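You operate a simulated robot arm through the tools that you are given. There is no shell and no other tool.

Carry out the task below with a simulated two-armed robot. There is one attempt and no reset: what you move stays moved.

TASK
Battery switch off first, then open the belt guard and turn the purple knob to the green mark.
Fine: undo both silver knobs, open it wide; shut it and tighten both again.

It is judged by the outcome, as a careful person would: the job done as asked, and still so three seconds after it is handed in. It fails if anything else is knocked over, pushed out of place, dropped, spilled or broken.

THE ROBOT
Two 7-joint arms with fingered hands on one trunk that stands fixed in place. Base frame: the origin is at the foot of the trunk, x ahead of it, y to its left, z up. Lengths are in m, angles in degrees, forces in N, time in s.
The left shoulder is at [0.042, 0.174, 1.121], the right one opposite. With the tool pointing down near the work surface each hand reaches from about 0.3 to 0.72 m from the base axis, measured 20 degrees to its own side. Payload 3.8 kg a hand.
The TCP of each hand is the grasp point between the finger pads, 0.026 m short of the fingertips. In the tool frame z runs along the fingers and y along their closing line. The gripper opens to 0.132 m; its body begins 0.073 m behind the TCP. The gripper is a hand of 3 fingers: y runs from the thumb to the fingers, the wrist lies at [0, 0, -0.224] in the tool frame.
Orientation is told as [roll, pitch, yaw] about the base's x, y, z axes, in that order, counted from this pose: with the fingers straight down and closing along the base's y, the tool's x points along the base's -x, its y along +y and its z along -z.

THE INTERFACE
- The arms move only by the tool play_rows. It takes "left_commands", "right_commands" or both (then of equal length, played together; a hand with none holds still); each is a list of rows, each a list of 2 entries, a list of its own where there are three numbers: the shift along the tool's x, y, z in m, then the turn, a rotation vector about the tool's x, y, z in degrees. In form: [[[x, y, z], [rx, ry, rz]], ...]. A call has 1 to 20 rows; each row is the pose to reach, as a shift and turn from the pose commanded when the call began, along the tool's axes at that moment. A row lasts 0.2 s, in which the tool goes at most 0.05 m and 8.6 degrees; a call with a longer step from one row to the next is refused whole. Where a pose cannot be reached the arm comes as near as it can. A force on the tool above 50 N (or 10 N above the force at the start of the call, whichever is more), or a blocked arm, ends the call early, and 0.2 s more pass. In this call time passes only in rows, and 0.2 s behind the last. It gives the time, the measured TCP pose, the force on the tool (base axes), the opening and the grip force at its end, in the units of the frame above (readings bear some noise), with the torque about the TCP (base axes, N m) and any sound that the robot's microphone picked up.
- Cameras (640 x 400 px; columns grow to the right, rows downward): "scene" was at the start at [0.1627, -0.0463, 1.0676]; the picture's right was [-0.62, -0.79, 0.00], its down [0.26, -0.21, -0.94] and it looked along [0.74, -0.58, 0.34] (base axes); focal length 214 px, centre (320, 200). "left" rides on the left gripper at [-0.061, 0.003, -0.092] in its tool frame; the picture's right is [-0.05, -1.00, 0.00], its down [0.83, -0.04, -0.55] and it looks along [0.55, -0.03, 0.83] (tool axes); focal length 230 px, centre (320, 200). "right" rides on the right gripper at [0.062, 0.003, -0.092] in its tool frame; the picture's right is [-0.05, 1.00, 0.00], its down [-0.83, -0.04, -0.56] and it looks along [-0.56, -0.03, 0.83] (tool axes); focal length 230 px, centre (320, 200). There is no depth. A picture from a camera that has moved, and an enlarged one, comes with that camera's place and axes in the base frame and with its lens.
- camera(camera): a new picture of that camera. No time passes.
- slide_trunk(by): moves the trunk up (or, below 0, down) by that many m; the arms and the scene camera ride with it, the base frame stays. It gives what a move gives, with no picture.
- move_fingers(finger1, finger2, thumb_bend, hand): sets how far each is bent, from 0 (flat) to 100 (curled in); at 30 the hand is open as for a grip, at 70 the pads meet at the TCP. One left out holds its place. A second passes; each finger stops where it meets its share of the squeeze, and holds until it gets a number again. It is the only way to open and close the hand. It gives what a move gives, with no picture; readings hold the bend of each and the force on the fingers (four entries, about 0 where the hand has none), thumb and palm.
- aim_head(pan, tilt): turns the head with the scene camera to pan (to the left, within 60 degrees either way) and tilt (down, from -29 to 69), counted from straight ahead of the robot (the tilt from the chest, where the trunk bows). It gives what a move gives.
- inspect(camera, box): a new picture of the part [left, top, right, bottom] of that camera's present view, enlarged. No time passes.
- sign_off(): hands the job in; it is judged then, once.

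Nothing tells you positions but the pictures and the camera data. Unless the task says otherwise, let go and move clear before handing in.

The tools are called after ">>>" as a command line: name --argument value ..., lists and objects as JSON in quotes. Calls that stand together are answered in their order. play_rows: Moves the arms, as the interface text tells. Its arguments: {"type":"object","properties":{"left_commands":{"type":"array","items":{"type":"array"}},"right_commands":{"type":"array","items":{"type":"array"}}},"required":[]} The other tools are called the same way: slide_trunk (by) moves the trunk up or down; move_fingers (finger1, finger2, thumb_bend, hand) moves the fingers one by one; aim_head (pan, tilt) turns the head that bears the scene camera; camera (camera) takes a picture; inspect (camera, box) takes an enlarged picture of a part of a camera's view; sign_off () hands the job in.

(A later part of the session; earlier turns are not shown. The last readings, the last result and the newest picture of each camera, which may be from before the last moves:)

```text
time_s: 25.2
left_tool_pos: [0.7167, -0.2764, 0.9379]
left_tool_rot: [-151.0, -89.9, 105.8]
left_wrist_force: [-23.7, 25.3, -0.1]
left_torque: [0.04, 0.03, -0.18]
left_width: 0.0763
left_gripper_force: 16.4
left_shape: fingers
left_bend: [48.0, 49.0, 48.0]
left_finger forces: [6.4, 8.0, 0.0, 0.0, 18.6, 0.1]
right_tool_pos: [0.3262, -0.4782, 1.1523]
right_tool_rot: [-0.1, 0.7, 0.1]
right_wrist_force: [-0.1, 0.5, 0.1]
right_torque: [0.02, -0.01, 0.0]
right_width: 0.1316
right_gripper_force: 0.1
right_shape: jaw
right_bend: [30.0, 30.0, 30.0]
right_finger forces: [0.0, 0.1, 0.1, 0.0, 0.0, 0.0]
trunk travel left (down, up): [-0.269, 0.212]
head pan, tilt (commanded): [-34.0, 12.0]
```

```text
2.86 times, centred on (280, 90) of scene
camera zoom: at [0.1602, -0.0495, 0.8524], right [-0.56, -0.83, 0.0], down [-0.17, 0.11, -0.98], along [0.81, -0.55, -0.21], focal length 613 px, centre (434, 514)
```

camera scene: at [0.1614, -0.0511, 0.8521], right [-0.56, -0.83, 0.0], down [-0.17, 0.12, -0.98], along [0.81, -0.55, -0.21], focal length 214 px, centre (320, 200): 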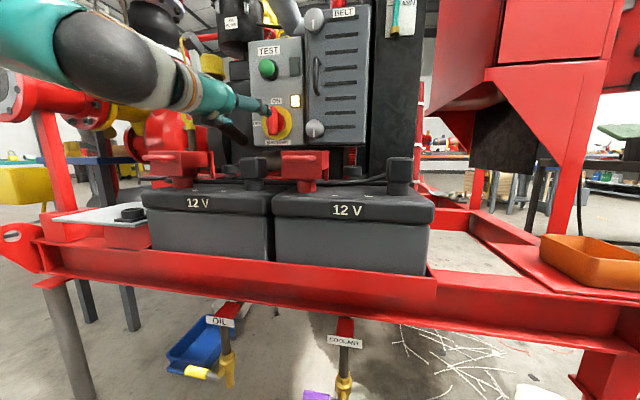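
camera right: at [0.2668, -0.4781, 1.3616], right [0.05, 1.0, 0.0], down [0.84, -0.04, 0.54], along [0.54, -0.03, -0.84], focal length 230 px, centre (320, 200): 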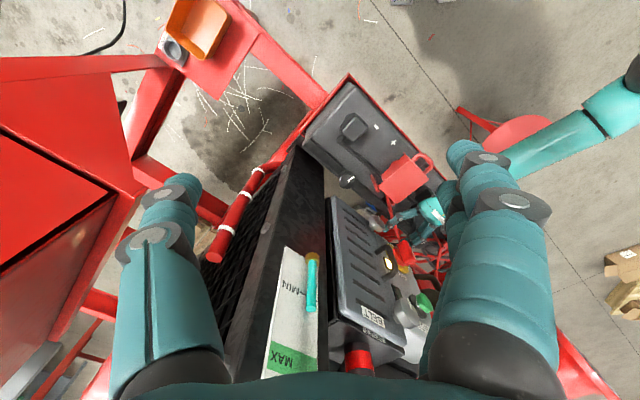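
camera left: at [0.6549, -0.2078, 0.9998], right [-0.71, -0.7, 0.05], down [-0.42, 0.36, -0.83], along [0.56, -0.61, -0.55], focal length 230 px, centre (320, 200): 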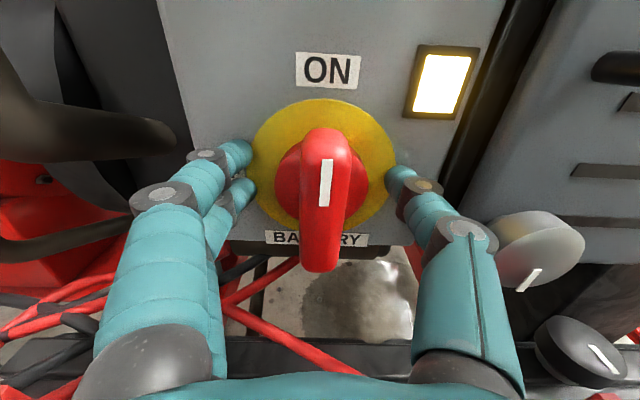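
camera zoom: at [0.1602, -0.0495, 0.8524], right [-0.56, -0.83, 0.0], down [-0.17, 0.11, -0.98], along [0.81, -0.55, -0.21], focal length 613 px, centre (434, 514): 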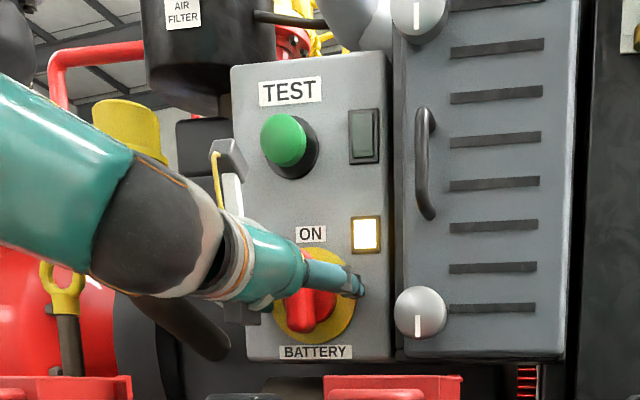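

The fingertips have touched the panel face at about 34 N, so the depth is right. I'll ease back 7 mm and then close on the handle.

>>> play_rows --left_commands '[[[0, 0, -0.004], [0, 0, 0]], [[0, 0, -0.009], [0, 0, 0]]]'

>>> move_fingers --hand "left" --finger1 72 --finger2 72 --thumb_bend 72

>>> camera --camera "left"

```text
time_s: 25.8
left_tool_pos: [0.7129, -0.2714, 0.9386]
left_tool_rot: [-136.7, -89.8, 91.5]
left_wrist_force: [-0.2, 0.5, 0.2]
left_torque: [0.02, 0.0, 0.0]
left_width: 0.0747
left_gripper_force: 0.0
left_shape: fingers
left_bend: [48.0, 48.0, 48.0]
left_finger forces: [0.0, 0.1, 0.0, 0.0, 0.0, 0.0]
right_tool_pos: [0.3262, -0.4785, 1.151]
right_tool_rot: [0.0, 0.8, 0.0]
right_wrist_force: [-0.2, 0.5, 0.4]
right_torque: [0.01, -0.03, 0.02]
right_width: 0.1317
right_gripper_force: 0.0
right_shape: jaw
right_bend: [30.0, 30.0, 30.0]
right_finger forces: [0.1, 0.0, 0.0, 0.0, 0.1, 0.0]
trunk travel left (down, up): [-0.269, 0.212]
head pan, tilt (commanded): [-34.0, 12.0]
```

```text
time_s: 26.8
left_tool_pos: [0.7116, -0.2718, 0.9395]
left_tool_rot: [-153.3, -89.8, 108.0]
left_wrist_force: [1.4, -3.9, 2.0]
left_torque: [-0.04, 0.0, -0.1]
left_width: 0.0441
left_gripper_force: 19.1
left_shape: fingers
left_bend: [59.0, 57.0, 61.0]
left_finger forces: [8.7, 9.4, 0.0, 0.0, 20.4, 0.0]
right_tool_pos: [0.3277, -0.4814, 1.1505]
right_tool_rot: [0.0, 0.8, 0.0]
right_wrist_force: [-0.1, -0.8, -0.1]
right_torque: [-0.02, -0.05, 0.03]
right_width: 0.1317
right_gripper_force: 0.0
right_shape: jaw
right_bend: [30.0, 30.0, 30.0]
right_finger forces: [0.0, 0.1, 0.1, 0.1, 0.0, 0.0]
trunk travel left (down, up): [-0.269, 0.212]
head pan, tilt (commanded): [-34.0, 12.0]
```

```text
taken
camera left: at [0.6499, -0.2038, 0.9998], right [-0.71, -0.7, 0.05], down [-0.42, 0.36, -0.83], along [0.56, -0.61, -0.55], focal length 230 px, centre (320, 200)
```

left: 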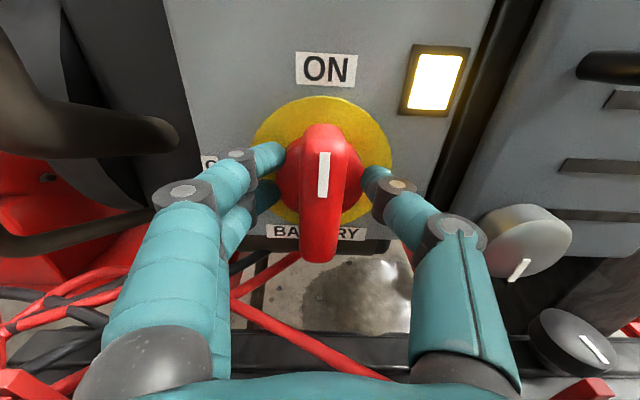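

The fingers have closed on the red boss and bar. I'll turn counter-clockwise a little first to see whether the handle follows.

>>> play_rows --left_commands '[[[0, 0, 0], [0, 0, -6]], [[0, 0, 0], [0, 0, -12]], [[0, 0, 0], [0, 0, -18]], [[0, 0, 0], [0, 0, -24]]]'

>>> camera --camera "left"

>>> inspect --camera "scene" --box '[200, 20, 360, 160]'

```text
time_s: 27.8
left_tool_pos: [0.7129, -0.2705, 0.9385]
left_tool_rot: [-90.0, -65.8, 44.9]
left_wrist_force: [0.7, -1.8, 1.9]
left_torque: [0.05, -0.03, -0.03]
left_width: 0.0442
left_gripper_force: 20.0
left_shape: fingers
left_bend: [59.0, 57.0, 61.0]
left_finger forces: [9.7, 10.2, 0.0, 0.0, 19.9, 0.0]
right_tool_pos: [0.3274, -0.4817, 1.1511]
right_tool_rot: [0.0, 0.8, 0.0]
right_wrist_force: [-1.5, 0.3, 0.0]
right_torque: [0.03, 0.0, -0.03]
right_width: 0.1317
right_gripper_force: 0.1
right_shape: jaw
right_bend: [30.0, 30.0, 30.0]
right_finger forces: [0.1, 0.1, 0.1, 0.0, 0.1, 0.0]
trunk travel left (down, up): [-0.269, 0.212]
head pan, tilt (commanded): [-34.0, 12.0]
```

```text
taken
camera left: at [0.6685, -0.1854, 0.9928], right [-0.63, -0.63, 0.46], down [-0.66, 0.13, -0.74], along [0.41, -0.77, -0.49], focal length 230 px, centre (320, 200)
```

left: 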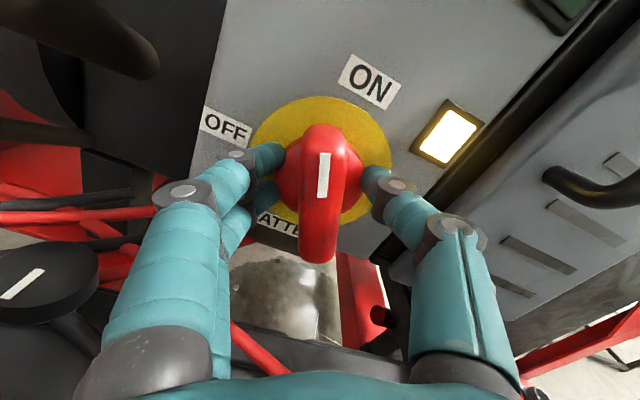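

```text
2.86 times, centred on (280, 90) of scene
camera zoom: at [0.1616, -0.0512, 0.8521], right [-0.56, -0.83, 0.0], down [-0.17, 0.12, -0.98], along [0.81, -0.55, -0.21], focal length 613 px, centre (434, 514)
```

zoom: 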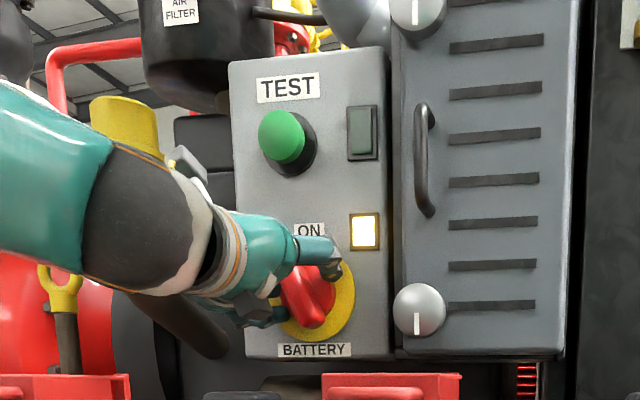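

The handle follows the hand smoothly. I'll continue the remaining 66° to OFF.

>>> play_rows --left_commands '[[[0, 0, 0], [0, 0, -7.5]], [[0, 0, 0], [0, 0, -15]], [[0, 0, 0], [0, 0, -22.5]], [[0, 0, 0], [0, 0, -30]], [[0, 0, 0], [0, 0, -37.5]], [[0, 0, 0], [0, 0, -45]], [[0, 0, 0], [0, 0, -52.5]], [[0, 0, 0], [0, 0, -60]], [[0, 0, 0], [0, 0, -66]]]'

>>> camera --camera "left"

>>> inspect --camera "scene" --box '[200, 20, 360, 160]'

```text
time_s: 29.8
left_tool_pos: [0.7139, -0.2703, 0.9368]
left_tool_rot: [-89.9, 0.3, 44.9]
left_wrist_force: [5.9, 6.8, -6.5]
left_torque: [0.21, 0.19, 0.23]
left_width: 0.0445
left_gripper_force: 20.9
left_shape: fingers
left_bend: [58.0, 56.0, 63.0]
left_finger forces: [13.1, 11.5, 0.0, 0.0, 16.4, 0.1]
right_tool_pos: [0.3283, -0.4803, 1.1495]
right_tool_rot: [0.0, 0.9, 0.0]
right_wrist_force: [-0.3, -0.9, 0.0]
right_torque: [0.03, 0.0, 0.01]
right_width: 0.1322
right_gripper_force: 0.0
right_shape: jaw
right_bend: [30.0, 30.0, 30.0]
right_finger forces: [0.1, 0.1, 0.1, 0.0, 0.1, 0.0]
trunk travel left (down, up): [-0.269, 0.212]
head pan, tilt (commanded): [-34.0, 12.0]
```

```text
taken
camera left: at [0.6936, -0.1608, 0.9331], right [0.04, 0.04, 1.0], down [-0.98, -0.19, 0.05], along [0.19, -0.98, 0.03], focal length 230 px, centre (320, 200)
```

left: 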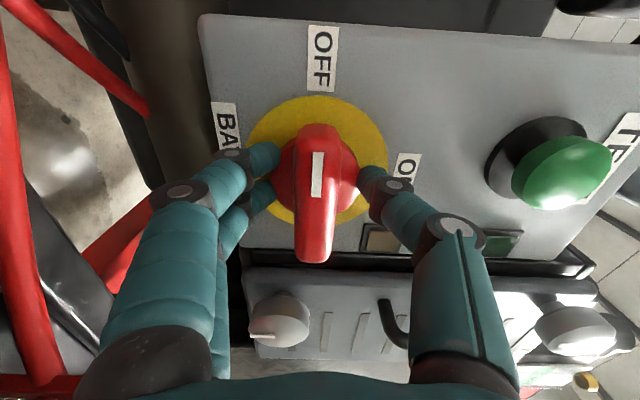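

```text
2.86 times, centred on (280, 90) of scene
camera zoom: at [0.1626, -0.0507, 0.8519], right [-0.56, -0.83, 0.0], down [-0.17, 0.12, -0.98], along [0.81, -0.55, -0.21], focal length 613 px, centre (434, 514)
```

zoom: 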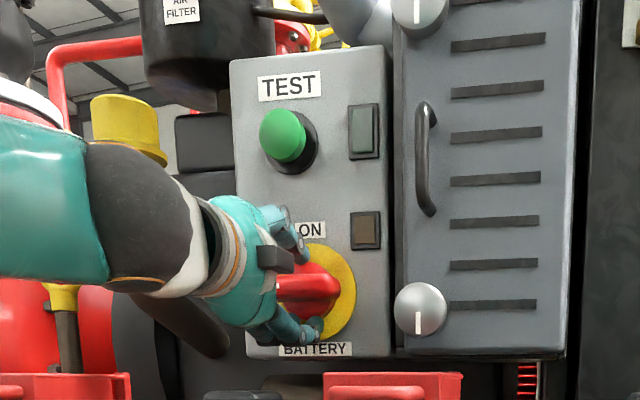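

The lamp has gone out and the pointer is at OFF. I'll release and back straight off.

>>> move_fingers --hand "left" --finger1 48 --finger2 48 --thumb_bend 48

>>> play_rows --left_commands '[[[0, 0, -0.02], [0, 0, 0]], [[0, 0, -0.05], [0, 0, 0]], [[0, 0, -0.09], [0, 0, 0]], [[0, 0, -0.12], [0, 0, 0]]]'

>>> camera --camera "left"

>>> camera --camera "scene"

```text
time_s: 30.8
left_tool_pos: [0.7112, -0.2719, 0.9379]
left_tool_rot: [-90.2, 0.1, 44.7]
left_wrist_force: [-0.3, 0.1, 0.7]
left_torque: [0.0, -0.02, -0.02]
left_width: 0.074
left_gripper_force: 0.0
left_shape: fingers
left_bend: [48.0, 48.0, 48.0]
left_finger forces: [0.1, 0.0, 0.1, 0.1, 0.0, 0.0]
right_tool_pos: [0.3266, -0.4801, 1.1515]
right_tool_rot: [0.0, 0.9, 0.0]
right_wrist_force: [0.1, 0.4, -0.1]
right_torque: [0.01, -0.02, 0.02]
right_width: 0.1321
right_gripper_force: 0.1
right_shape: jaw
right_bend: [30.0, 30.0, 30.0]
right_finger forces: [0.0, 0.0, 0.0, 0.0, 0.0, 0.1]
trunk travel left (down, up): [-0.269, 0.212]
head pan, tilt (commanded): [-34.0, 12.0]
```

```text
time_s: 31.8
left_tool_pos: [0.6259, -0.1866, 0.9374]
left_tool_rot: [-89.9, 0.1, 44.7]
left_wrist_force: [1.0, 0.0, 1.2]
left_torque: [-0.01, -0.06, -0.03]
left_width: 0.0741
left_gripper_force: 0.1
left_shape: fingers
left_bend: [48.0, 48.0, 48.0]
left_finger forces: [0.0, 0.0, 0.0, 0.0, 0.1, 0.0]
right_tool_pos: [0.3275, -0.4803, 1.1514]
right_tool_rot: [0.0, 0.7, 0.0]
right_wrist_force: [-1.0, -0.3, -0.1]
right_torque: [0.02, 0.01, 0.03]
right_width: 0.1322
right_gripper_force: 0.1
right_shape: jaw
right_bend: [30.0, 30.0, 30.0]
right_finger forces: [0.0, 0.0, 0.1, 0.0, 0.0, 0.1]
trunk travel left (down, up): [-0.269, 0.212]
head pan, tilt (commanded): [-34.0, 12.0]
```

```text
taken
camera left: at [0.6067, -0.0769, 0.9342], right [0.04, 0.04, 1.0], down [-0.98, -0.19, 0.04], along [0.19, -0.98, 0.03], focal length 230 px, centre (320, 200)
```

left: 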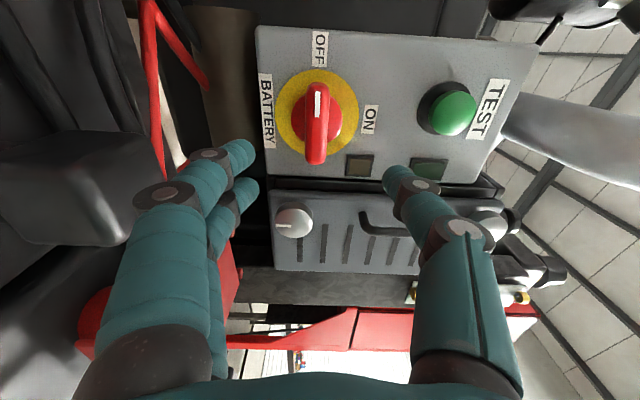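

```text
taken
camera scene: at [0.1616, -0.0509, 0.8521], right [-0.56, -0.83, 0.0], down [-0.17, 0.12, -0.98], along [0.81, -0.55, -0.21], focal length 214 px, centre (320, 200)
```

scene: 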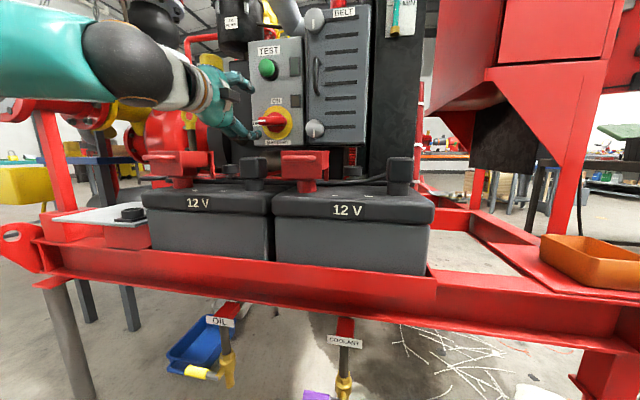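

Battery is off. Next are the silver knobs; I'll do the top one first since nothing is beneath it. I'll raise the trunk while the hand is well clear of the panel.

>>> slide_trunk --by 0.18

```text
time_s: 33.8
left_tool_pos: [0.628, -0.1861, 1.1165]
left_tool_rot: [-90.0, 0.2, 44.7]
left_wrist_force: [0.2, -0.3, -0.6]
left_torque: [-0.02, -0.04, -0.03]
left_width: 0.0739
left_gripper_force: 0.0
left_shape: fingers
left_bend: [48.0, 48.0, 48.0]
left_finger forces: [0.0, 0.1, 0.0, 0.0, 0.0, 0.0]
right_tool_pos: [0.3284, -0.4799, 1.3293]
right_tool_rot: [0.0, 0.9, 0.0]
right_wrist_force: [0.1, 0.3, -0.8]
right_torque: [0.01, 0.01, -0.01]
right_width: 0.132
right_gripper_force: 0.0
right_shape: jaw
right_bend: [30.0, 30.0, 30.0]
right_finger forces: [0.1, 0.1, 0.0, 0.0, 0.0, 0.1]
trunk travel left (down, up): [-0.449, 0.032]
head pan, tilt (commanded): [-34.0, 12.0]
```

>>> play_rows --left_commands '[[[0.0096, -0.0027, 0.0], [0, 0, 7.5]], [[0.0192, -0.0054, 0.0], [0, 0, 15]], [[0.0289, -0.0081, 0.0], [0, 0, 22.5]], [[0.0385, -0.0108, 0.0], [0, 0, 30]], [[0.0481, -0.0135, 0.0], [0, 0, 37.5]], [[0.0577, -0.0162, 0.0], [0, 0, 45]], [[0.0674, -0.019, 0.0], [0, 0, 52.5]], [[0.077, -0.0217, 0.0], [0, 0, 60]], [[0.0866, -0.0244, 0.0], [0, 0, 67.5]], [[0.0962, -0.0271, 0.0], [0, 0, 75]], [[0.1058, -0.03, 0.005], [0, 0, 82.5]], [[0.1155, -0.0325, 0.0095], [0, 0, 90]]]'

>>> camera --camera "left"

>>> camera --camera "scene"

```text
time_s: 36.4
left_tool_pos: [0.552, -0.2734, 1.1511]
left_tool_rot: [121.2, -89.8, -166.4]
left_wrist_force: [0.1, -0.4, 0.2]
left_torque: [-0.02, 0.0, 0.0]
left_width: 0.0738
left_gripper_force: 0.0
left_shape: fingers
left_bend: [48.0, 48.0, 48.0]
left_finger forces: [0.0, 0.0, 0.0, 0.0, 0.0, 0.0]
right_tool_pos: [0.3274, -0.4818, 1.33]
right_tool_rot: [0.0, 0.8, 0.1]
right_wrist_force: [-0.5, -0.1, 0.1]
right_torque: [0.02, -0.02, -0.02]
right_width: 0.1319
right_gripper_force: 0.0
right_shape: jaw
right_bend: [30.0, 30.0, 30.0]
right_finger forces: [0.0, 0.0, 0.0, 0.0, 0.0, 0.0]
trunk travel left (down, up): [-0.449, 0.032]
head pan, tilt (commanded): [-34.0, 12.0]
```

```text
taken
camera left: at [0.4904, -0.2061, 1.2117], right [-0.71, -0.7, 0.05], down [-0.42, 0.36, -0.83], along [0.57, -0.61, -0.55], focal length 230 px, centre (320, 200)
```

left: 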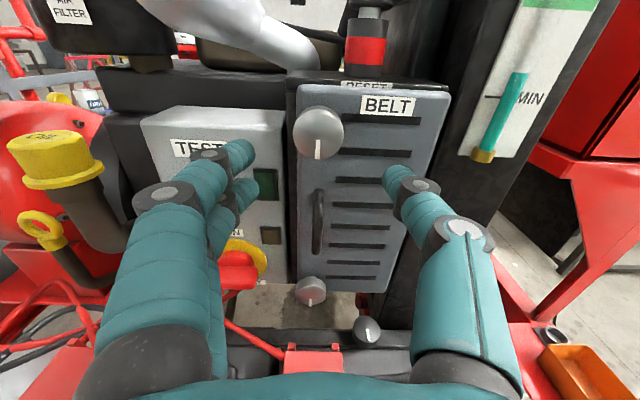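

```text
taken
camera scene: at [0.1831, -0.0513, 1.0532], right [-0.56, -0.83, 0.0], down [-0.17, 0.12, -0.98], along [0.81, -0.55, -0.21], focal length 214 px, centre (320, 200)
```

scene: 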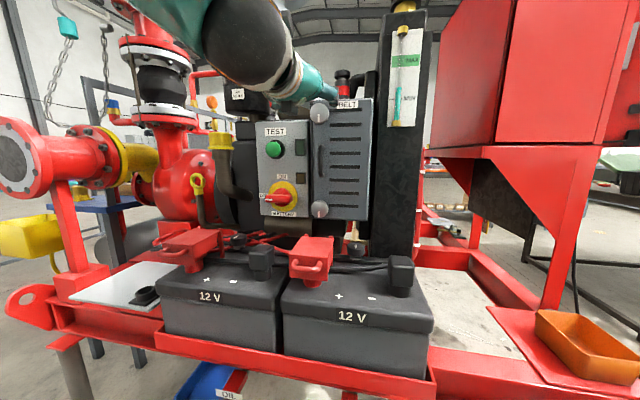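

>>> inspect --camera "left" --box '[240, 60, 460, 320]'

```text
1.54 times, centred on (350, 190) of left
camera zoom: at [0.4904, -0.2061, 1.2117], right [-0.71, -0.7, 0.05], down [-0.42, 0.36, -0.83], along [0.57, -0.61, -0.55], focal length 354 px, centre (274, 215)
```

zoom: 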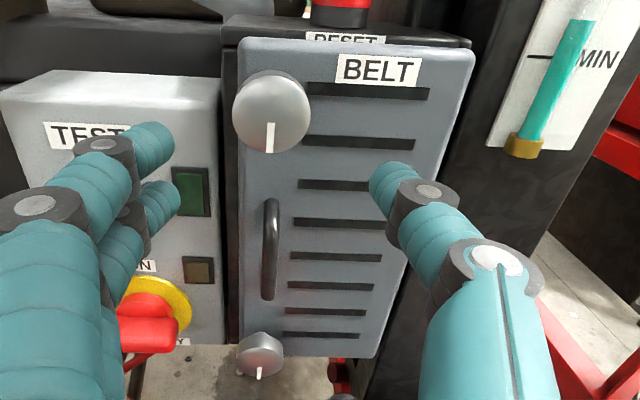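

The hand is aligned with the top knob to within about 2 mm. I'll wind the wrist clockwise first, in free space, to have a long counter-clockwise stroke available.

>>> play_rows --left_commands '[[[0, 0, 0], [0, 0, 8]], [[0, 0, 0], [0, 0, 16]], [[0, 0, 0], [0, 0, 24]], [[0, 0, 0], [0, 0, 32]], [[0, 0, 0], [0, 0, 40]], [[0, 0, 0], [0, 0, 48]], [[0, 0, 0], [0, 0, 56]]]'

```text
time_s: 38.0
left_tool_pos: [0.5525, -0.2744, 1.152]
left_tool_rot: [90.0, -33.9, -135.3]
left_wrist_force: [-1.6, -0.5, 0.4]
left_torque: [-0.02, -0.03, -0.06]
left_width: 0.0739
left_gripper_force: 0.0
left_shape: fingers
left_bend: [48.0, 48.0, 48.0]
left_finger forces: [0.0, 0.1, 0.1, 0.2, 0.0, 0.0]
right_tool_pos: [0.3259, -0.4804, 1.3304]
right_tool_rot: [0.1, 0.8, 0.0]
right_wrist_force: [0.0, 0.1, -0.4]
right_torque: [0.02, -0.01, 0.02]
right_width: 0.132
right_gripper_force: 0.0
right_shape: jaw
right_bend: [30.0, 30.0, 30.0]
right_finger forces: [0.1, 0.0, 0.1, 0.0, 0.0, 0.0]
trunk travel left (down, up): [-0.449, 0.032]
head pan, tilt (commanded): [-34.0, 12.0]
```

>>> play_rows --left_commands '[[[0, 0, 0], [0, 0, 8]], [[0, 0, 0], [0, 0, 16]], [[0, 0, 0], [0, 0, 24]], [[0, 0, 0], [0, 0, 32]]]'

>>> camera --camera "left"

```text
time_s: 39.0
left_tool_pos: [0.5519, -0.2757, 1.1516]
left_tool_rot: [90.2, -2.0, -135.3]
left_wrist_force: [-0.1, 0.6, -0.3]
left_torque: [0.0, -0.02, -0.02]
left_width: 0.0735
left_gripper_force: 0.1
left_shape: fingers
left_bend: [48.0, 48.0, 48.0]
left_finger forces: [0.1, 0.0, 0.0, 0.0, 0.0, 0.1]
right_tool_pos: [0.3274, -0.48, 1.3303]
right_tool_rot: [0.0, 0.8, 0.0]
right_wrist_force: [-0.6, 0.8, 0.4]
right_torque: [0.0, 0.0, -0.05]
right_width: 0.1321
right_gripper_force: 0.1
right_shape: jaw
right_bend: [30.0, 30.0, 30.0]
right_finger forces: [0.0, 0.1, 0.1, 0.0, 0.0, 0.1]
trunk travel left (down, up): [-0.449, 0.032]
head pan, tilt (commanded): [-34.0, 12.0]
```

```text
taken
camera left: at [0.4444, -0.2518, 1.1563], right [-0.06, -0.06, -1.0], down [0.2, 0.98, -0.07], along [0.98, -0.2, -0.05], focal length 230 px, centre (320, 200)
```

left: 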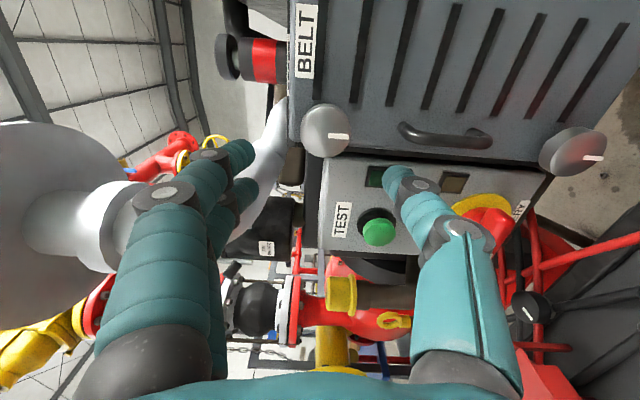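

The wrist reaches +88°, so a stroke of about 175° is available. I'll advance onto the top knob.

>>> play_rows --left_commands '[[[0.0, -0.002, 0.02], [0, 0, 0]], [[0.001, -0.004, 0.04], [0, 0, 0]], [[0.001, -0.004, 0.06], [0, 0, 0]], [[0.001, -0.004, 0.078], [0, 0, 0]], [[0.001, -0.004, 0.09], [0, 0, 0]], [[0.001, -0.004, 0.1], [0, 0, 0]]]'

>>> camera --camera "left"

>>> inspect --camera "scene" --box '[220, 40, 400, 180]'

```text
time_s: 40.4
left_tool_pos: [0.6264, -0.3353, 1.1539]
left_tool_rot: [89.9, -2.6, -136.5]
left_wrist_force: [-0.2, 0.8, 0.3]
left_torque: [-0.04, -0.06, 0.04]
left_width: 0.074
left_gripper_force: 0.0
left_shape: fingers
left_bend: [48.0, 48.0, 48.0]
left_finger forces: [0.0, 0.0, 0.1, 0.0, 0.1, 0.0]
left hand out of reach, approached as far as the arm can: row 4, 5, 6
right_tool_pos: [0.3268, -0.4809, 1.3303]
right_tool_rot: [0.1, 0.9, 0.0]
right_wrist_force: [-0.2, -0.9, 0.1]
right_torque: [0.0, 0.02, 0.0]
right_width: 0.1318
right_gripper_force: 0.2
right_shape: jaw
right_bend: [30.0, 30.0, 30.0]
right_finger forces: [0.0, 0.0, 0.1, 0.1, 0.1, 0.0]
trunk travel left (down, up): [-0.449, 0.032]
head pan, tilt (commanded): [-34.0, 12.0]
```

```text
taken
camera left: at [0.5187, -0.3094, 1.1591], right [-0.07, -0.06, -1.0], down [0.22, 0.97, -0.08], along [0.97, -0.22, -0.06], focal length 230 px, centre (320, 200)
```

left: 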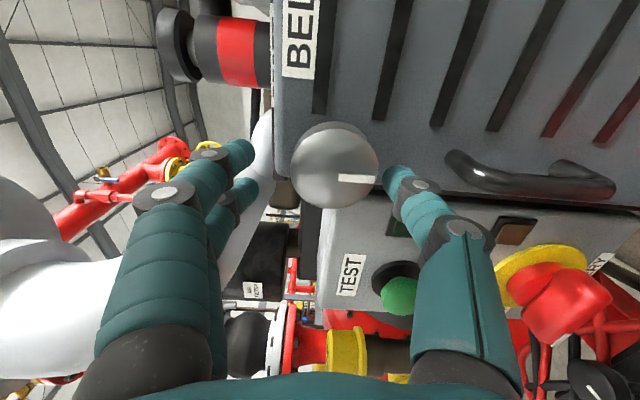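

```text
2.86 times, centred on (310, 110) of scene
camera zoom: at [0.1837, -0.0511, 1.0531], right [-0.56, -0.83, 0.0], down [-0.17, 0.12, -0.98], along [0.81, -0.55, -0.21], focal length 613 px, centre (349, 457)
```

zoom: 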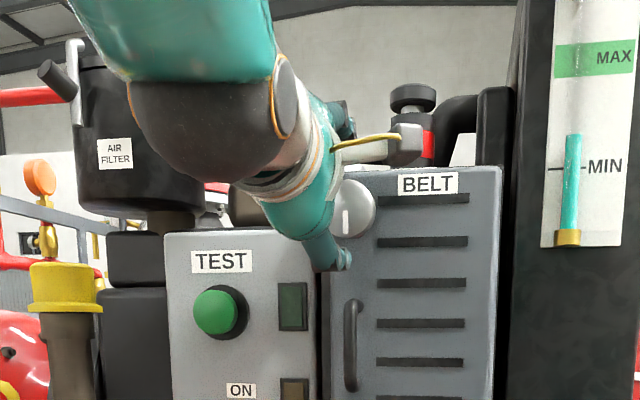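

The arm stopped about 1 cm short and off-axis at this roll angle. I'll pull back and retry at a smaller roll, where the geometry is kinder.

>>> play_rows --left_commands '[[[0, 0, -0.04], [0, 0, 0]], [[0, 0, -0.08], [0, 0, 0]], [[0, 0, -0.1], [0, 0, 0]], [[0, 0, -0.1], [0, 0, -8]], [[0, 0, -0.1], [0, 0, -16]], [[0, 0, -0.1], [0, 0, -24]], [[0, 0, -0.1], [0, 0, -32]], [[0, 0, -0.1], [0, 0, -40]], [[0, 0, -0.1], [0, 0, -48]], [[0, 0, -0.1], [0, 0, -56]], [[0, 0, -0.1], [0, 0, -64]], [[0, 0, -0.1], [0, 0, -72]], [[0, 0, -0.1], [0, 0, -80]], [[0, 0, -0.1], [0, 0, -88]]]'

```text
time_s: 43.4
left_tool_pos: [0.5558, -0.2634, 1.1524]
left_tool_rot: [-98.2, -89.9, 53.0]
left_wrist_force: [1.1, 0.2, 0.1]
left_torque: [0.0, -0.02, -0.03]
left_width: 0.0742
left_gripper_force: 0.1
left_shape: fingers
left_bend: [48.0, 48.0, 48.0]
left_finger forces: [0.0, 0.1, 0.1, 0.0, 0.1, 0.0]
right_tool_pos: [0.3269, -0.48, 1.3307]
right_tool_rot: [0.0, 0.8, 0.1]
right_wrist_force: [-0.3, 0.3, 0.4]
right_torque: [0.0, 0.01, -0.03]
right_width: 0.1318
right_gripper_force: 0.1
right_shape: jaw
right_bend: [30.0, 30.0, 30.0]
right_finger forces: [0.0, 0.0, 0.0, 0.0, 0.0, 0.0]
trunk travel left (down, up): [-0.449, 0.032]
head pan, tilt (commanded): [-34.0, 12.0]
```

>>> play_rows --left_commands '[[[0.002, -0.004, 0.02], [0, 0, 0]], [[0.004, -0.008, 0.04], [0, 0, 0]], [[0.005, -0.01, 0.06], [0, 0, 0]], [[0.005, -0.01, 0.08], [0, 0, 0]], [[0.005, -0.01, 0.095], [0, 0, 0]]]'

>>> camera --camera "left"

```text
time_s: 44.6
left_tool_pos: [0.6157, -0.3381, 1.1494]
left_tool_rot: [-151.8, -89.9, 106.7]
left_wrist_force: [0.4, 0.4, 0.8]
left_torque: [0.0, 0.0, -0.02]
left_width: 0.0738
left_gripper_force: 0.0
left_shape: fingers
left_bend: [48.0, 48.0, 48.0]
left_finger forces: [0.0, 0.0, 0.1, 0.0, 0.0, 0.0]
right_tool_pos: [0.3272, -0.4803, 1.3301]
right_tool_rot: [0.1, 0.9, 0.0]
right_wrist_force: [0.1, 0.8, -0.9]
right_torque: [-0.01, 0.04, 0.0]
right_width: 0.1317
right_gripper_force: 0.0
right_shape: jaw
right_bend: [30.0, 30.0, 30.0]
right_finger forces: [0.0, 0.1, 0.1, 0.0, 0.0, 0.0]
trunk travel left (down, up): [-0.449, 0.032]
head pan, tilt (commanded): [-34.0, 12.0]
```

```text
taken
camera left: at [0.5535, -0.2695, 1.21], right [-0.71, -0.7, 0.05], down [-0.42, 0.36, -0.83], along [0.57, -0.61, -0.55], focal length 230 px, centre (320, 200)
```

left: 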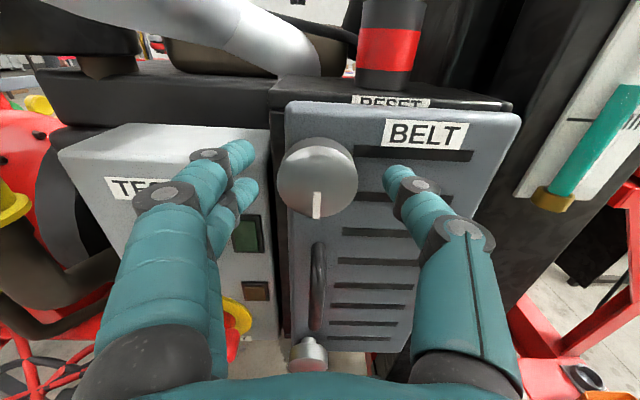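

At roll 0 it reaches and is well centred. I'll go 1 cm further and close on the knob.

>>> play_rows --left_commands '[[[0, 0.001, 0.006], [0, 0, 0]], [[0, 0.0015, 0.011], [0, 0, 0]]]'

>>> move_fingers --hand "left" --finger1 72 --finger2 72 --thumb_bend 72

>>> camera --camera "left"

```text
time_s: 45.2
left_tool_pos: [0.6232, -0.3454, 1.149]
left_tool_rot: [-131.8, -89.9, 86.5]
left_wrist_force: [0.5, -0.2, -0.3]
left_torque: [-0.01, 0.0, 0.0]
left_width: 0.0739
left_gripper_force: 0.0
left_shape: fingers
left_bend: [48.0, 48.0, 48.0]
left_finger forces: [0.0, 0.0, 0.0, 0.0, 0.0, 0.1]
right_tool_pos: [0.3278, -0.4802, 1.3313]
right_tool_rot: [0.1, 0.8, 0.0]
right_wrist_force: [-1.1, 0.6, 0.1]
right_torque: [0.01, 0.01, 0.0]
right_width: 0.1317
right_gripper_force: 0.1
right_shape: jaw
right_bend: [30.0, 30.0, 30.0]
right_finger forces: [0.1, 0.1, 0.0, 0.0, 0.1, 0.0]
trunk travel left (down, up): [-0.449, 0.032]
head pan, tilt (commanded): [-34.0, 12.0]
```

```text
time_s: 46.2
left_tool_pos: [0.6231, -0.3452, 1.1488]
left_tool_rot: [-147.1, -89.8, 101.8]
left_wrist_force: [0.8, -2.0, 1.8]
left_torque: [-0.02, -0.01, 0.0]
left_width: 0.038
left_gripper_force: 17.3
left_shape: fingers
left_bend: [61.0, 59.0, 63.0]
left_finger forces: [8.6, 8.2, 0.0, 0.1, 18.6, 0.0]
right_tool_pos: [0.3275, -0.4802, 1.3299]
right_tool_rot: [0.0, 0.8, 0.0]
right_wrist_force: [0.2, -0.1, -0.8]
right_torque: [-0.02, -0.02, 0.02]
right_width: 0.1319
right_gripper_force: 0.1
right_shape: jaw
right_bend: [30.0, 30.0, 30.0]
right_finger forces: [0.1, 0.0, 0.1, 0.0, 0.0, 0.0]
trunk travel left (down, up): [-0.449, 0.032]
head pan, tilt (commanded): [-34.0, 12.0]
```

```text
taken
camera left: at [0.5615, -0.2761, 1.2098], right [-0.71, -0.7, 0.05], down [-0.42, 0.36, -0.83], along [0.56, -0.61, -0.55], focal length 230 px, centre (320, 200)
```

left: 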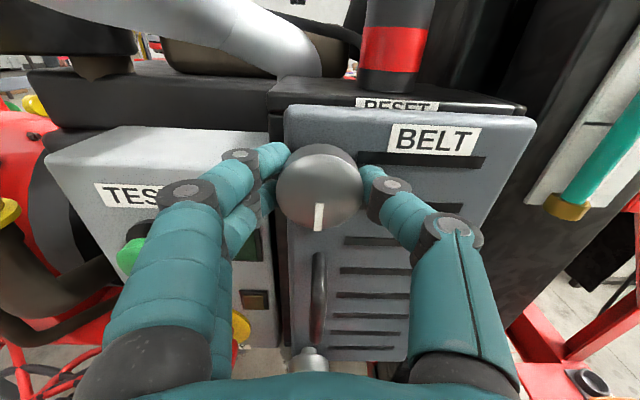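

The knob is gripped. I'll turn it counter-clockwise a little and watch the torque and the mark.

>>> play_rows --left_commands '[[[0, 0, 0], [0, 0, -6]], [[0, 0, 0], [0, 0, -12]], [[0, 0, 0], [0, 0, -18]], [[0, 0, 0], [0, 0, -24]], [[0, 0, 0], [0, 0, -30]]]'

>>> camera --camera "left"

```text
time_s: 47.4
left_tool_pos: [0.6269, -0.342, 1.1519]
left_tool_rot: [-90.8, -59.8, 45.8]
left_wrist_force: [10.7, -1.7, 19.5]
left_torque: [0.02, -0.58, 0.0]
left_width: 0.0317
left_gripper_force: 20.2
left_shape: fingers
left_bend: [64.0, 59.0, 63.0]
left_finger forces: [16.0, 7.4, 0.1, 0.1, 16.8, 0.0]
right_tool_pos: [0.3261, -0.4813, 1.3313]
right_tool_rot: [0.0, 0.8, 0.0]
right_wrist_force: [-0.5, -0.2, 0.6]
right_torque: [0.0, -0.02, 0.01]
right_width: 0.1318
right_gripper_force: 0.0
right_shape: jaw
right_bend: [30.0, 30.0, 30.0]
right_finger forces: [0.0, 0.0, 0.0, 0.0, 0.0, 0.0]
trunk travel left (down, up): [-0.449, 0.032]
head pan, tilt (commanded): [-34.0, 12.0]
```

```text
taken
camera left: at [0.5854, -0.252, 1.2032], right [-0.59, -0.59, 0.55], down [-0.71, 0.07, -0.7], along [0.38, -0.8, -0.46], focal length 230 px, centre (320, 200)
```

left: 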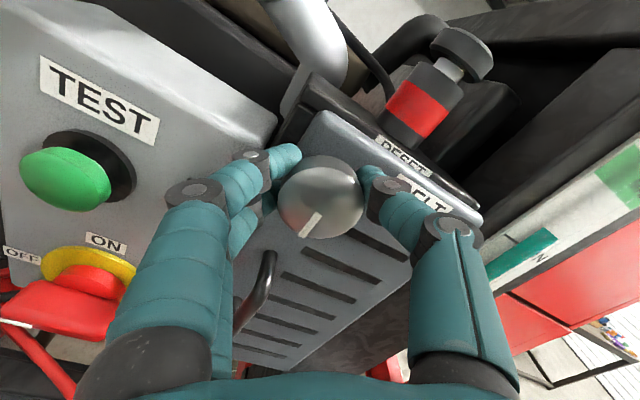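

The fingers slipped: the mark still points straight down, and the knob resists at about 0.4 N m. I'll release, unwind, re-grip about 6 mm deeper and squeeze harder.

>>> move_fingers --hand "left" --finger1 50 --finger2 50 --thumb_bend 50

>>> play_rows --left_commands '[[[0, 0, 0], [0, 0, 6]], [[0, 0, 0], [0, 0, 12]], [[0, 0, 0], [0, 0, 18]], [[0, 0, 0], [0, 0, 24]], [[0, 0, 0], [0, 0, 30]]]'

>>> camera --camera "left"

```text
time_s: 48.4
left_tool_pos: [0.6245, -0.3446, 1.148]
left_tool_rot: [-90.1, -59.8, 44.9]
left_wrist_force: [-0.4, -0.3, 0.2]
left_torque: [-0.06, 0.0, 0.02]
left_width: 0.0669
left_gripper_force: 0.0
left_shape: fingers
left_bend: [50.0, 50.0, 50.0]
left_finger forces: [0.1, 0.0, 0.0, 0.0, 0.0, 0.0]
right_tool_pos: [0.3278, -0.4803, 1.3306]
right_tool_rot: [-0.1, 0.7, -0.2]
right_wrist_force: [-0.3, 0.7, -0.1]
right_torque: [-0.05, -0.02, -0.01]
right_width: 0.1319
right_gripper_force: 0.0
right_shape: jaw
right_bend: [30.0, 30.0, 30.0]
right_finger forces: [0.0, 0.0, 0.0, 0.1, 0.0, 0.1]
trunk travel left (down, up): [-0.449, 0.032]
head pan, tilt (commanded): [-34.0, 12.0]
```

```text
time_s: 49.6
left_tool_pos: [0.6242, -0.3431, 1.1487]
left_tool_rot: [138.8, -89.9, 175.8]
left_wrist_force: [1.2, 1.1, 0.8]
left_torque: [0.01, 0.02, 0.01]
left_width: 0.0672
left_gripper_force: 0.1
left_shape: fingers
left_bend: [50.0, 50.0, 50.0]
left_finger forces: [0.0, 0.0, 0.0, 0.1, 0.1, 0.0]
right_tool_pos: [0.3265, -0.4811, 1.3306]
right_tool_rot: [0.0, 0.8, 0.0]
right_wrist_force: [0.4, -0.5, 0.9]
right_torque: [-0.01, -0.04, -0.01]
right_width: 0.132
right_gripper_force: 0.0
right_shape: jaw
right_bend: [30.0, 30.0, 30.0]
right_finger forces: [0.0, 0.1, 0.1, 0.1, 0.1, 0.0]
trunk travel left (down, up): [-0.449, 0.032]
head pan, tilt (commanded): [-34.0, 12.0]
```

```text
taken
camera left: at [0.562, -0.2758, 1.2093], right [-0.71, -0.7, 0.05], down [-0.42, 0.36, -0.83], along [0.57, -0.61, -0.55], focal length 230 px, centre (320, 200)
```

left: 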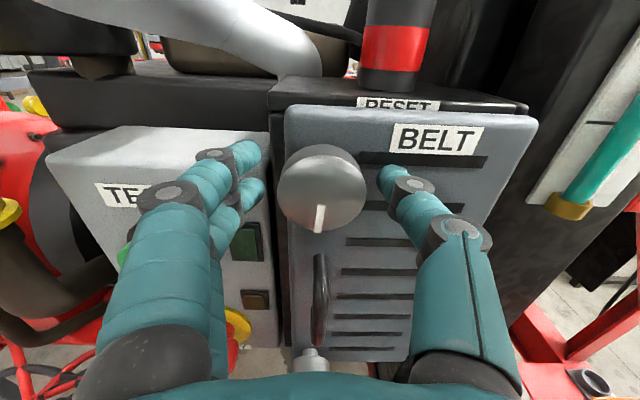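

>>> play_rows --left_commands '[[[0, 0, 0.003], [0, 0, 0]], [[0, 0, 0.006], [0, 0, 0]]]'

>>> move_fingers --hand "left" --finger1 100 --finger2 100 --thumb_bend 100

>>> camera --camera "left"

```text
time_s: 50.2
left_tool_pos: [0.6265, -0.3468, 1.1492]
left_tool_rot: [-151.9, -89.9, 106.6]
left_wrist_force: [-12.9, 14.4, -2.4]
left_torque: [0.18, -0.03, -0.87]
left_width: 0.0666
left_gripper_force: 10.0
left_shape: fingers
left_bend: [50.0, 50.0, 51.0]
left_finger forces: [0.1, 0.1, 0.0, 0.0, 19.9, 0.1]
right_tool_pos: [0.3254, -0.4778, 1.3323]
right_tool_rot: [-0.1, 0.8, 0.2]
right_wrist_force: [-0.5, 0.7, 0.1]
right_torque: [-0.04, 0.01, 0.03]
right_width: 0.132
right_gripper_force: 0.1
right_shape: jaw
right_bend: [30.0, 30.0, 30.0]
right_finger forces: [0.1, 0.0, 0.0, 0.0, 0.1, 0.0]
trunk travel left (down, up): [-0.449, 0.032]
head pan, tilt (commanded): [-34.0, 12.0]
```

```text
time_s: 51.2
left_tool_pos: [0.6274, -0.3491, 1.1497]
left_tool_rot: [-178.7, -89.9, 133.4]
left_wrist_force: [-0.2, -6.6, 2.7]
left_torque: [-0.17, -0.02, 0.34]
left_width: 0.034
left_gripper_force: 30.3
left_shape: fingers
left_bend: [62.0, 63.0, 64.0]
left_finger forces: [13.0, 10.6, 0.0, 0.0, 36.1, 0.0]
right_tool_pos: [0.3266, -0.4809, 1.3297]
right_tool_rot: [0.2, 0.9, 0.1]
right_wrist_force: [-0.1, 0.1, 0.5]
right_torque: [0.01, -0.01, 0.01]
right_width: 0.1318
right_gripper_force: 0.0
right_shape: jaw
right_bend: [30.0, 30.0, 30.0]
right_finger forces: [0.1, 0.1, 0.1, 0.0, 0.0, 0.1]
trunk travel left (down, up): [-0.449, 0.032]
head pan, tilt (commanded): [-34.0, 12.0]
```

```text
taken
camera left: at [0.5659, -0.2808, 1.2101], right [-0.71, -0.7, 0.05], down [-0.42, 0.36, -0.83], along [0.57, -0.61, -0.55], focal length 230 px, centre (320, 200)
```

left: 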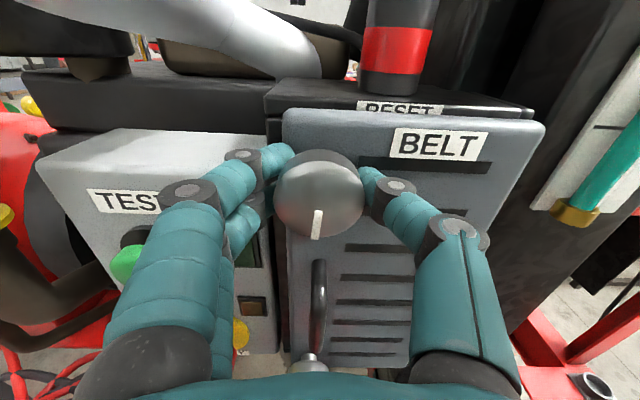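

>>> play_rows --left_commands '[[[0, 0, -0.001], [0, 0, -5]], [[0, 0, -0.002], [0, 0, -10]], [[0, 0, -0.002], [0, 0, -15]]]'

>>> camera --camera "left"

```text
time_s: 52.0
left_tool_pos: [0.6269, -0.3483, 1.1469]
left_tool_rot: [-89.8, -75.1, 44.6]
left_wrist_force: [7.2, -9.6, 1.0]
left_torque: [1.03, -0.85, 0.91]
left_width: 0.0333
left_gripper_force: 35.7
left_shape: fingers
left_bend: [62.0, 62.0, 63.0]
left_finger forces: [12.3, 26.6, 0.0, 0.0, 32.0, 0.0]
right_tool_pos: [0.3281, -0.4821, 1.3292]
right_tool_rot: [0.1, 0.8, 0.0]
right_wrist_force: [-0.4, -0.7, -0.3]
right_torque: [-0.02, 0.02, -0.01]
right_width: 0.1319
right_gripper_force: 0.1
right_shape: jaw
right_bend: [30.0, 30.0, 30.0]
right_finger forces: [0.1, 0.1, 0.0, 0.0, 0.1, 0.0]
trunk travel left (down, up): [-0.449, 0.032]
head pan, tilt (commanded): [-34.0, 12.0]
```

```text
taken
camera left: at [0.5767, -0.2686, 1.2056], right [-0.68, -0.67, 0.31], down [-0.57, 0.21, -0.79], along [0.46, -0.71, -0.53], focal length 230 px, centre (320, 200)
```

left: 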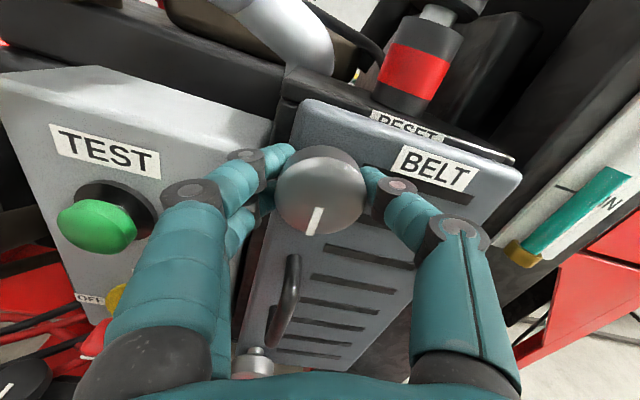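

The knob holds even at 1.3 N m counter-clockwise, which feels like a stop rather than friction. I'll go gently the other way to see whether it turns clockwise.

>>> play_rows --left_commands '[[[0, 0, 0], [0, 0, 6]], [[0, 0, 0], [0, 0, 12]], [[0, 0, 0], [0, 0, 18]], [[0, 0, 0], [0, 0, 24]], [[0, 0, 0], [0, 0, 30]]]'

>>> camera --camera "left"

```text
time_s: 53.2
left_tool_pos: [0.6301, -0.3465, 1.1421]
left_tool_rot: [88.1, -75.1, -133.5]
left_wrist_force: [4.8, -0.7, -16.4]
left_torque: [-0.37, 0.46, 0.94]
left_width: 0.0374
left_gripper_force: 32.5
left_shape: fingers
left_bend: [63.0, 63.0, 63.0]
left_finger forces: [31.3, 6.6, 0.0, 0.1, 27.8, 0.0]
right_tool_pos: [0.33, -0.4805, 1.3286]
right_tool_rot: [0.1, 0.9, -0.1]
right_wrist_force: [0.1, 0.0, 0.4]
right_torque: [0.0, 0.02, 0.02]
right_width: 0.1318
right_gripper_force: 0.1
right_shape: jaw
right_bend: [30.0, 30.0, 30.0]
right_finger forces: [0.0, 0.0, 0.1, 0.0, 0.1, 0.1]
trunk travel left (down, up): [-0.449, 0.032]
head pan, tilt (commanded): [-34.0, 12.0]
```

```text
taken
camera left: at [0.556, -0.2905, 1.2027], right [-0.7, -0.69, -0.2], down [-0.27, 0.52, -0.81], along [0.66, -0.51, -0.55], focal length 230 px, centre (320, 200)
```

left: 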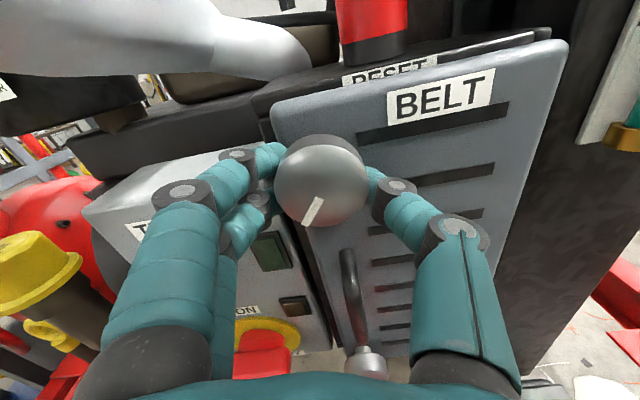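

>>> inspect --camera "scene" --box '[260, 70, 380, 160]'

>>> inspect --camera "left" --box '[240, 110, 400, 260]'

>>> inspect --camera "right" --box '[300, 200, 440, 340]'

```text
4.44 times, centred on (320, 115) of scene
camera zoom: at [0.1851, -0.0518, 1.0523], right [-0.56, -0.83, 0.0], down [-0.17, 0.12, -0.98], along [0.81, -0.55, -0.21], focal length 953 px, centre (320, 578)
```

zoom: 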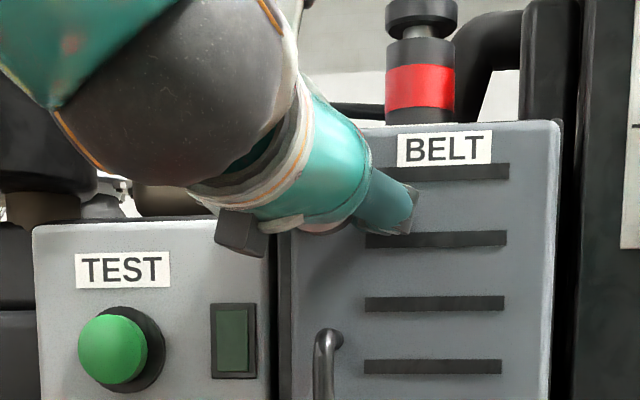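

```text
2.67 times, centred on (320, 185) of left
camera zoom: at [0.556, -0.2905, 1.2027], right [-0.7, -0.69, -0.2], down [-0.27, 0.52, -0.81], along [0.66, -0.51, -0.55], focal length 614 px, centre (320, 240)
```

zoom: 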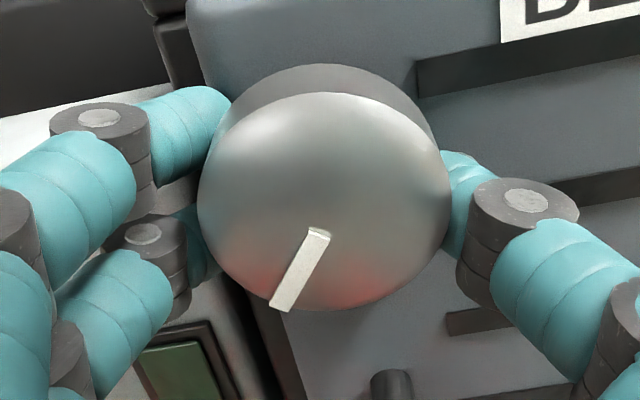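

```text
2.86 times, centred on (370, 270) of right
camera zoom: at [0.2702, -0.4792, 1.4207], right [0.05, 1.0, 0.0], down [0.84, -0.04, 0.54], along [0.54, -0.03, -0.84], focal length 657 px, centre (177, 0)
```

zoom: 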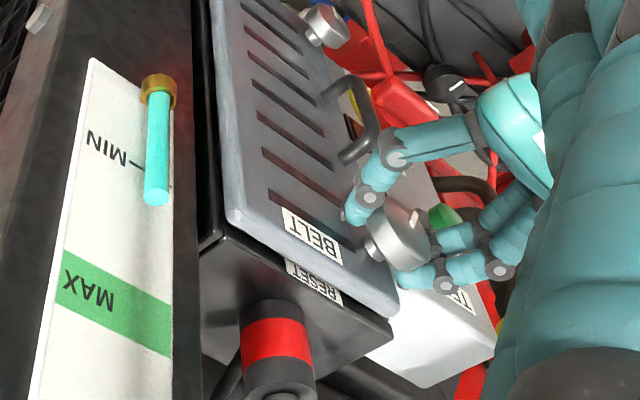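

The mark has swung about 40° clockwise with modest torque, so this knob is at its stop counter-clockwise and undoes clockwise. I'll keep turning it that way and watch the torque.

>>> play_rows --left_commands '[[[0, 0, 0], [0, 0, 6]], [[0, 0, 0], [0, 0, 12]], [[0, 0, 0], [0, 0, 18]], [[0, 0, 0], [0, 0, 24]], [[0, 0, 0], [0, 0, 30]]]'

>>> inspect --camera "left" --box '[240, 110, 400, 260]'

>>> inspect --camera "right" --box '[300, 200, 440, 340]'

```text
time_s: 54.4
left_tool_pos: [0.6342, -0.3429, 1.1405]
left_tool_rot: [89.1, -45.6, -134.4]
left_wrist_force: [15.5, 14.3, -25.1]
left_torque: [-0.84, 1.08, 1.08]
left_width: 0.0455
left_gripper_force: 37.5
left_shape: fingers
left_bend: [57.0, 67.0, 63.0]
left_finger forces: [40.0, 3.6, 0.0, 0.0, 30.4, 0.0]
right_tool_pos: [0.3316, -0.4799, 1.329]
right_tool_rot: [0.0, 1.1, 0.0]
right_wrist_force: [0.0, -0.3, 0.5]
right_torque: [0.0, 0.02, 0.0]
right_width: 0.1318
right_gripper_force: 0.0
right_shape: jaw
right_bend: [30.0, 30.0, 30.0]
right_finger forces: [0.0, 0.0, 0.0, 0.0, 0.0, 0.0]
trunk travel left (down, up): [-0.449, 0.032]
head pan, tilt (commanded): [-34.0, 12.0]
```

```text
2.67 times, centred on (320, 185) of left
camera zoom: at [0.541, -0.3068, 1.1876], right [-0.53, -0.53, -0.66], down [-0.01, 0.79, -0.62], along [0.85, -0.33, -0.42], focal length 614 px, centre (320, 240)
```

zoom: 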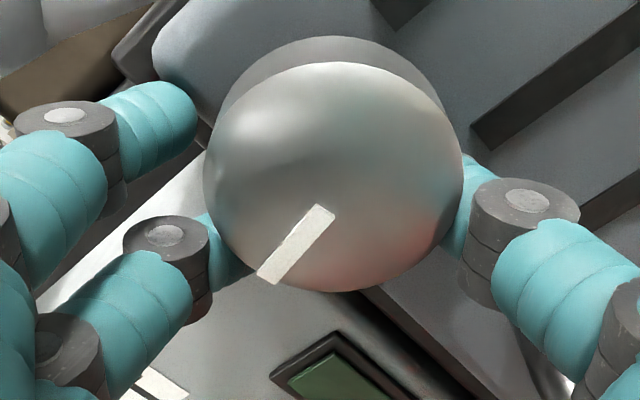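

```text
2.86 times, centred on (370, 270) of right
camera zoom: at [0.273, -0.4771, 1.4211], right [0.05, 1.0, 0.0], down [0.84, -0.04, 0.54], along [0.54, -0.03, -0.84], focal length 657 px, centre (177, 0)
```

zoom: 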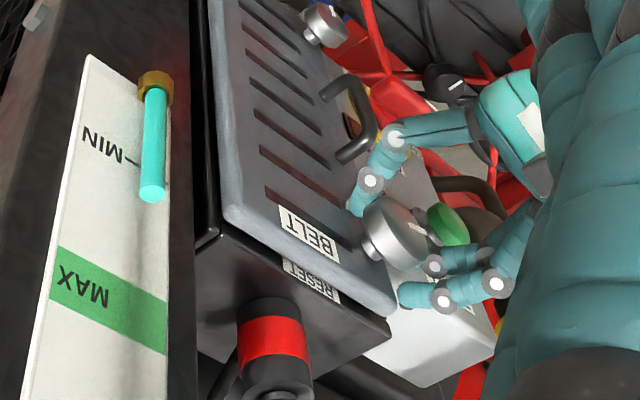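

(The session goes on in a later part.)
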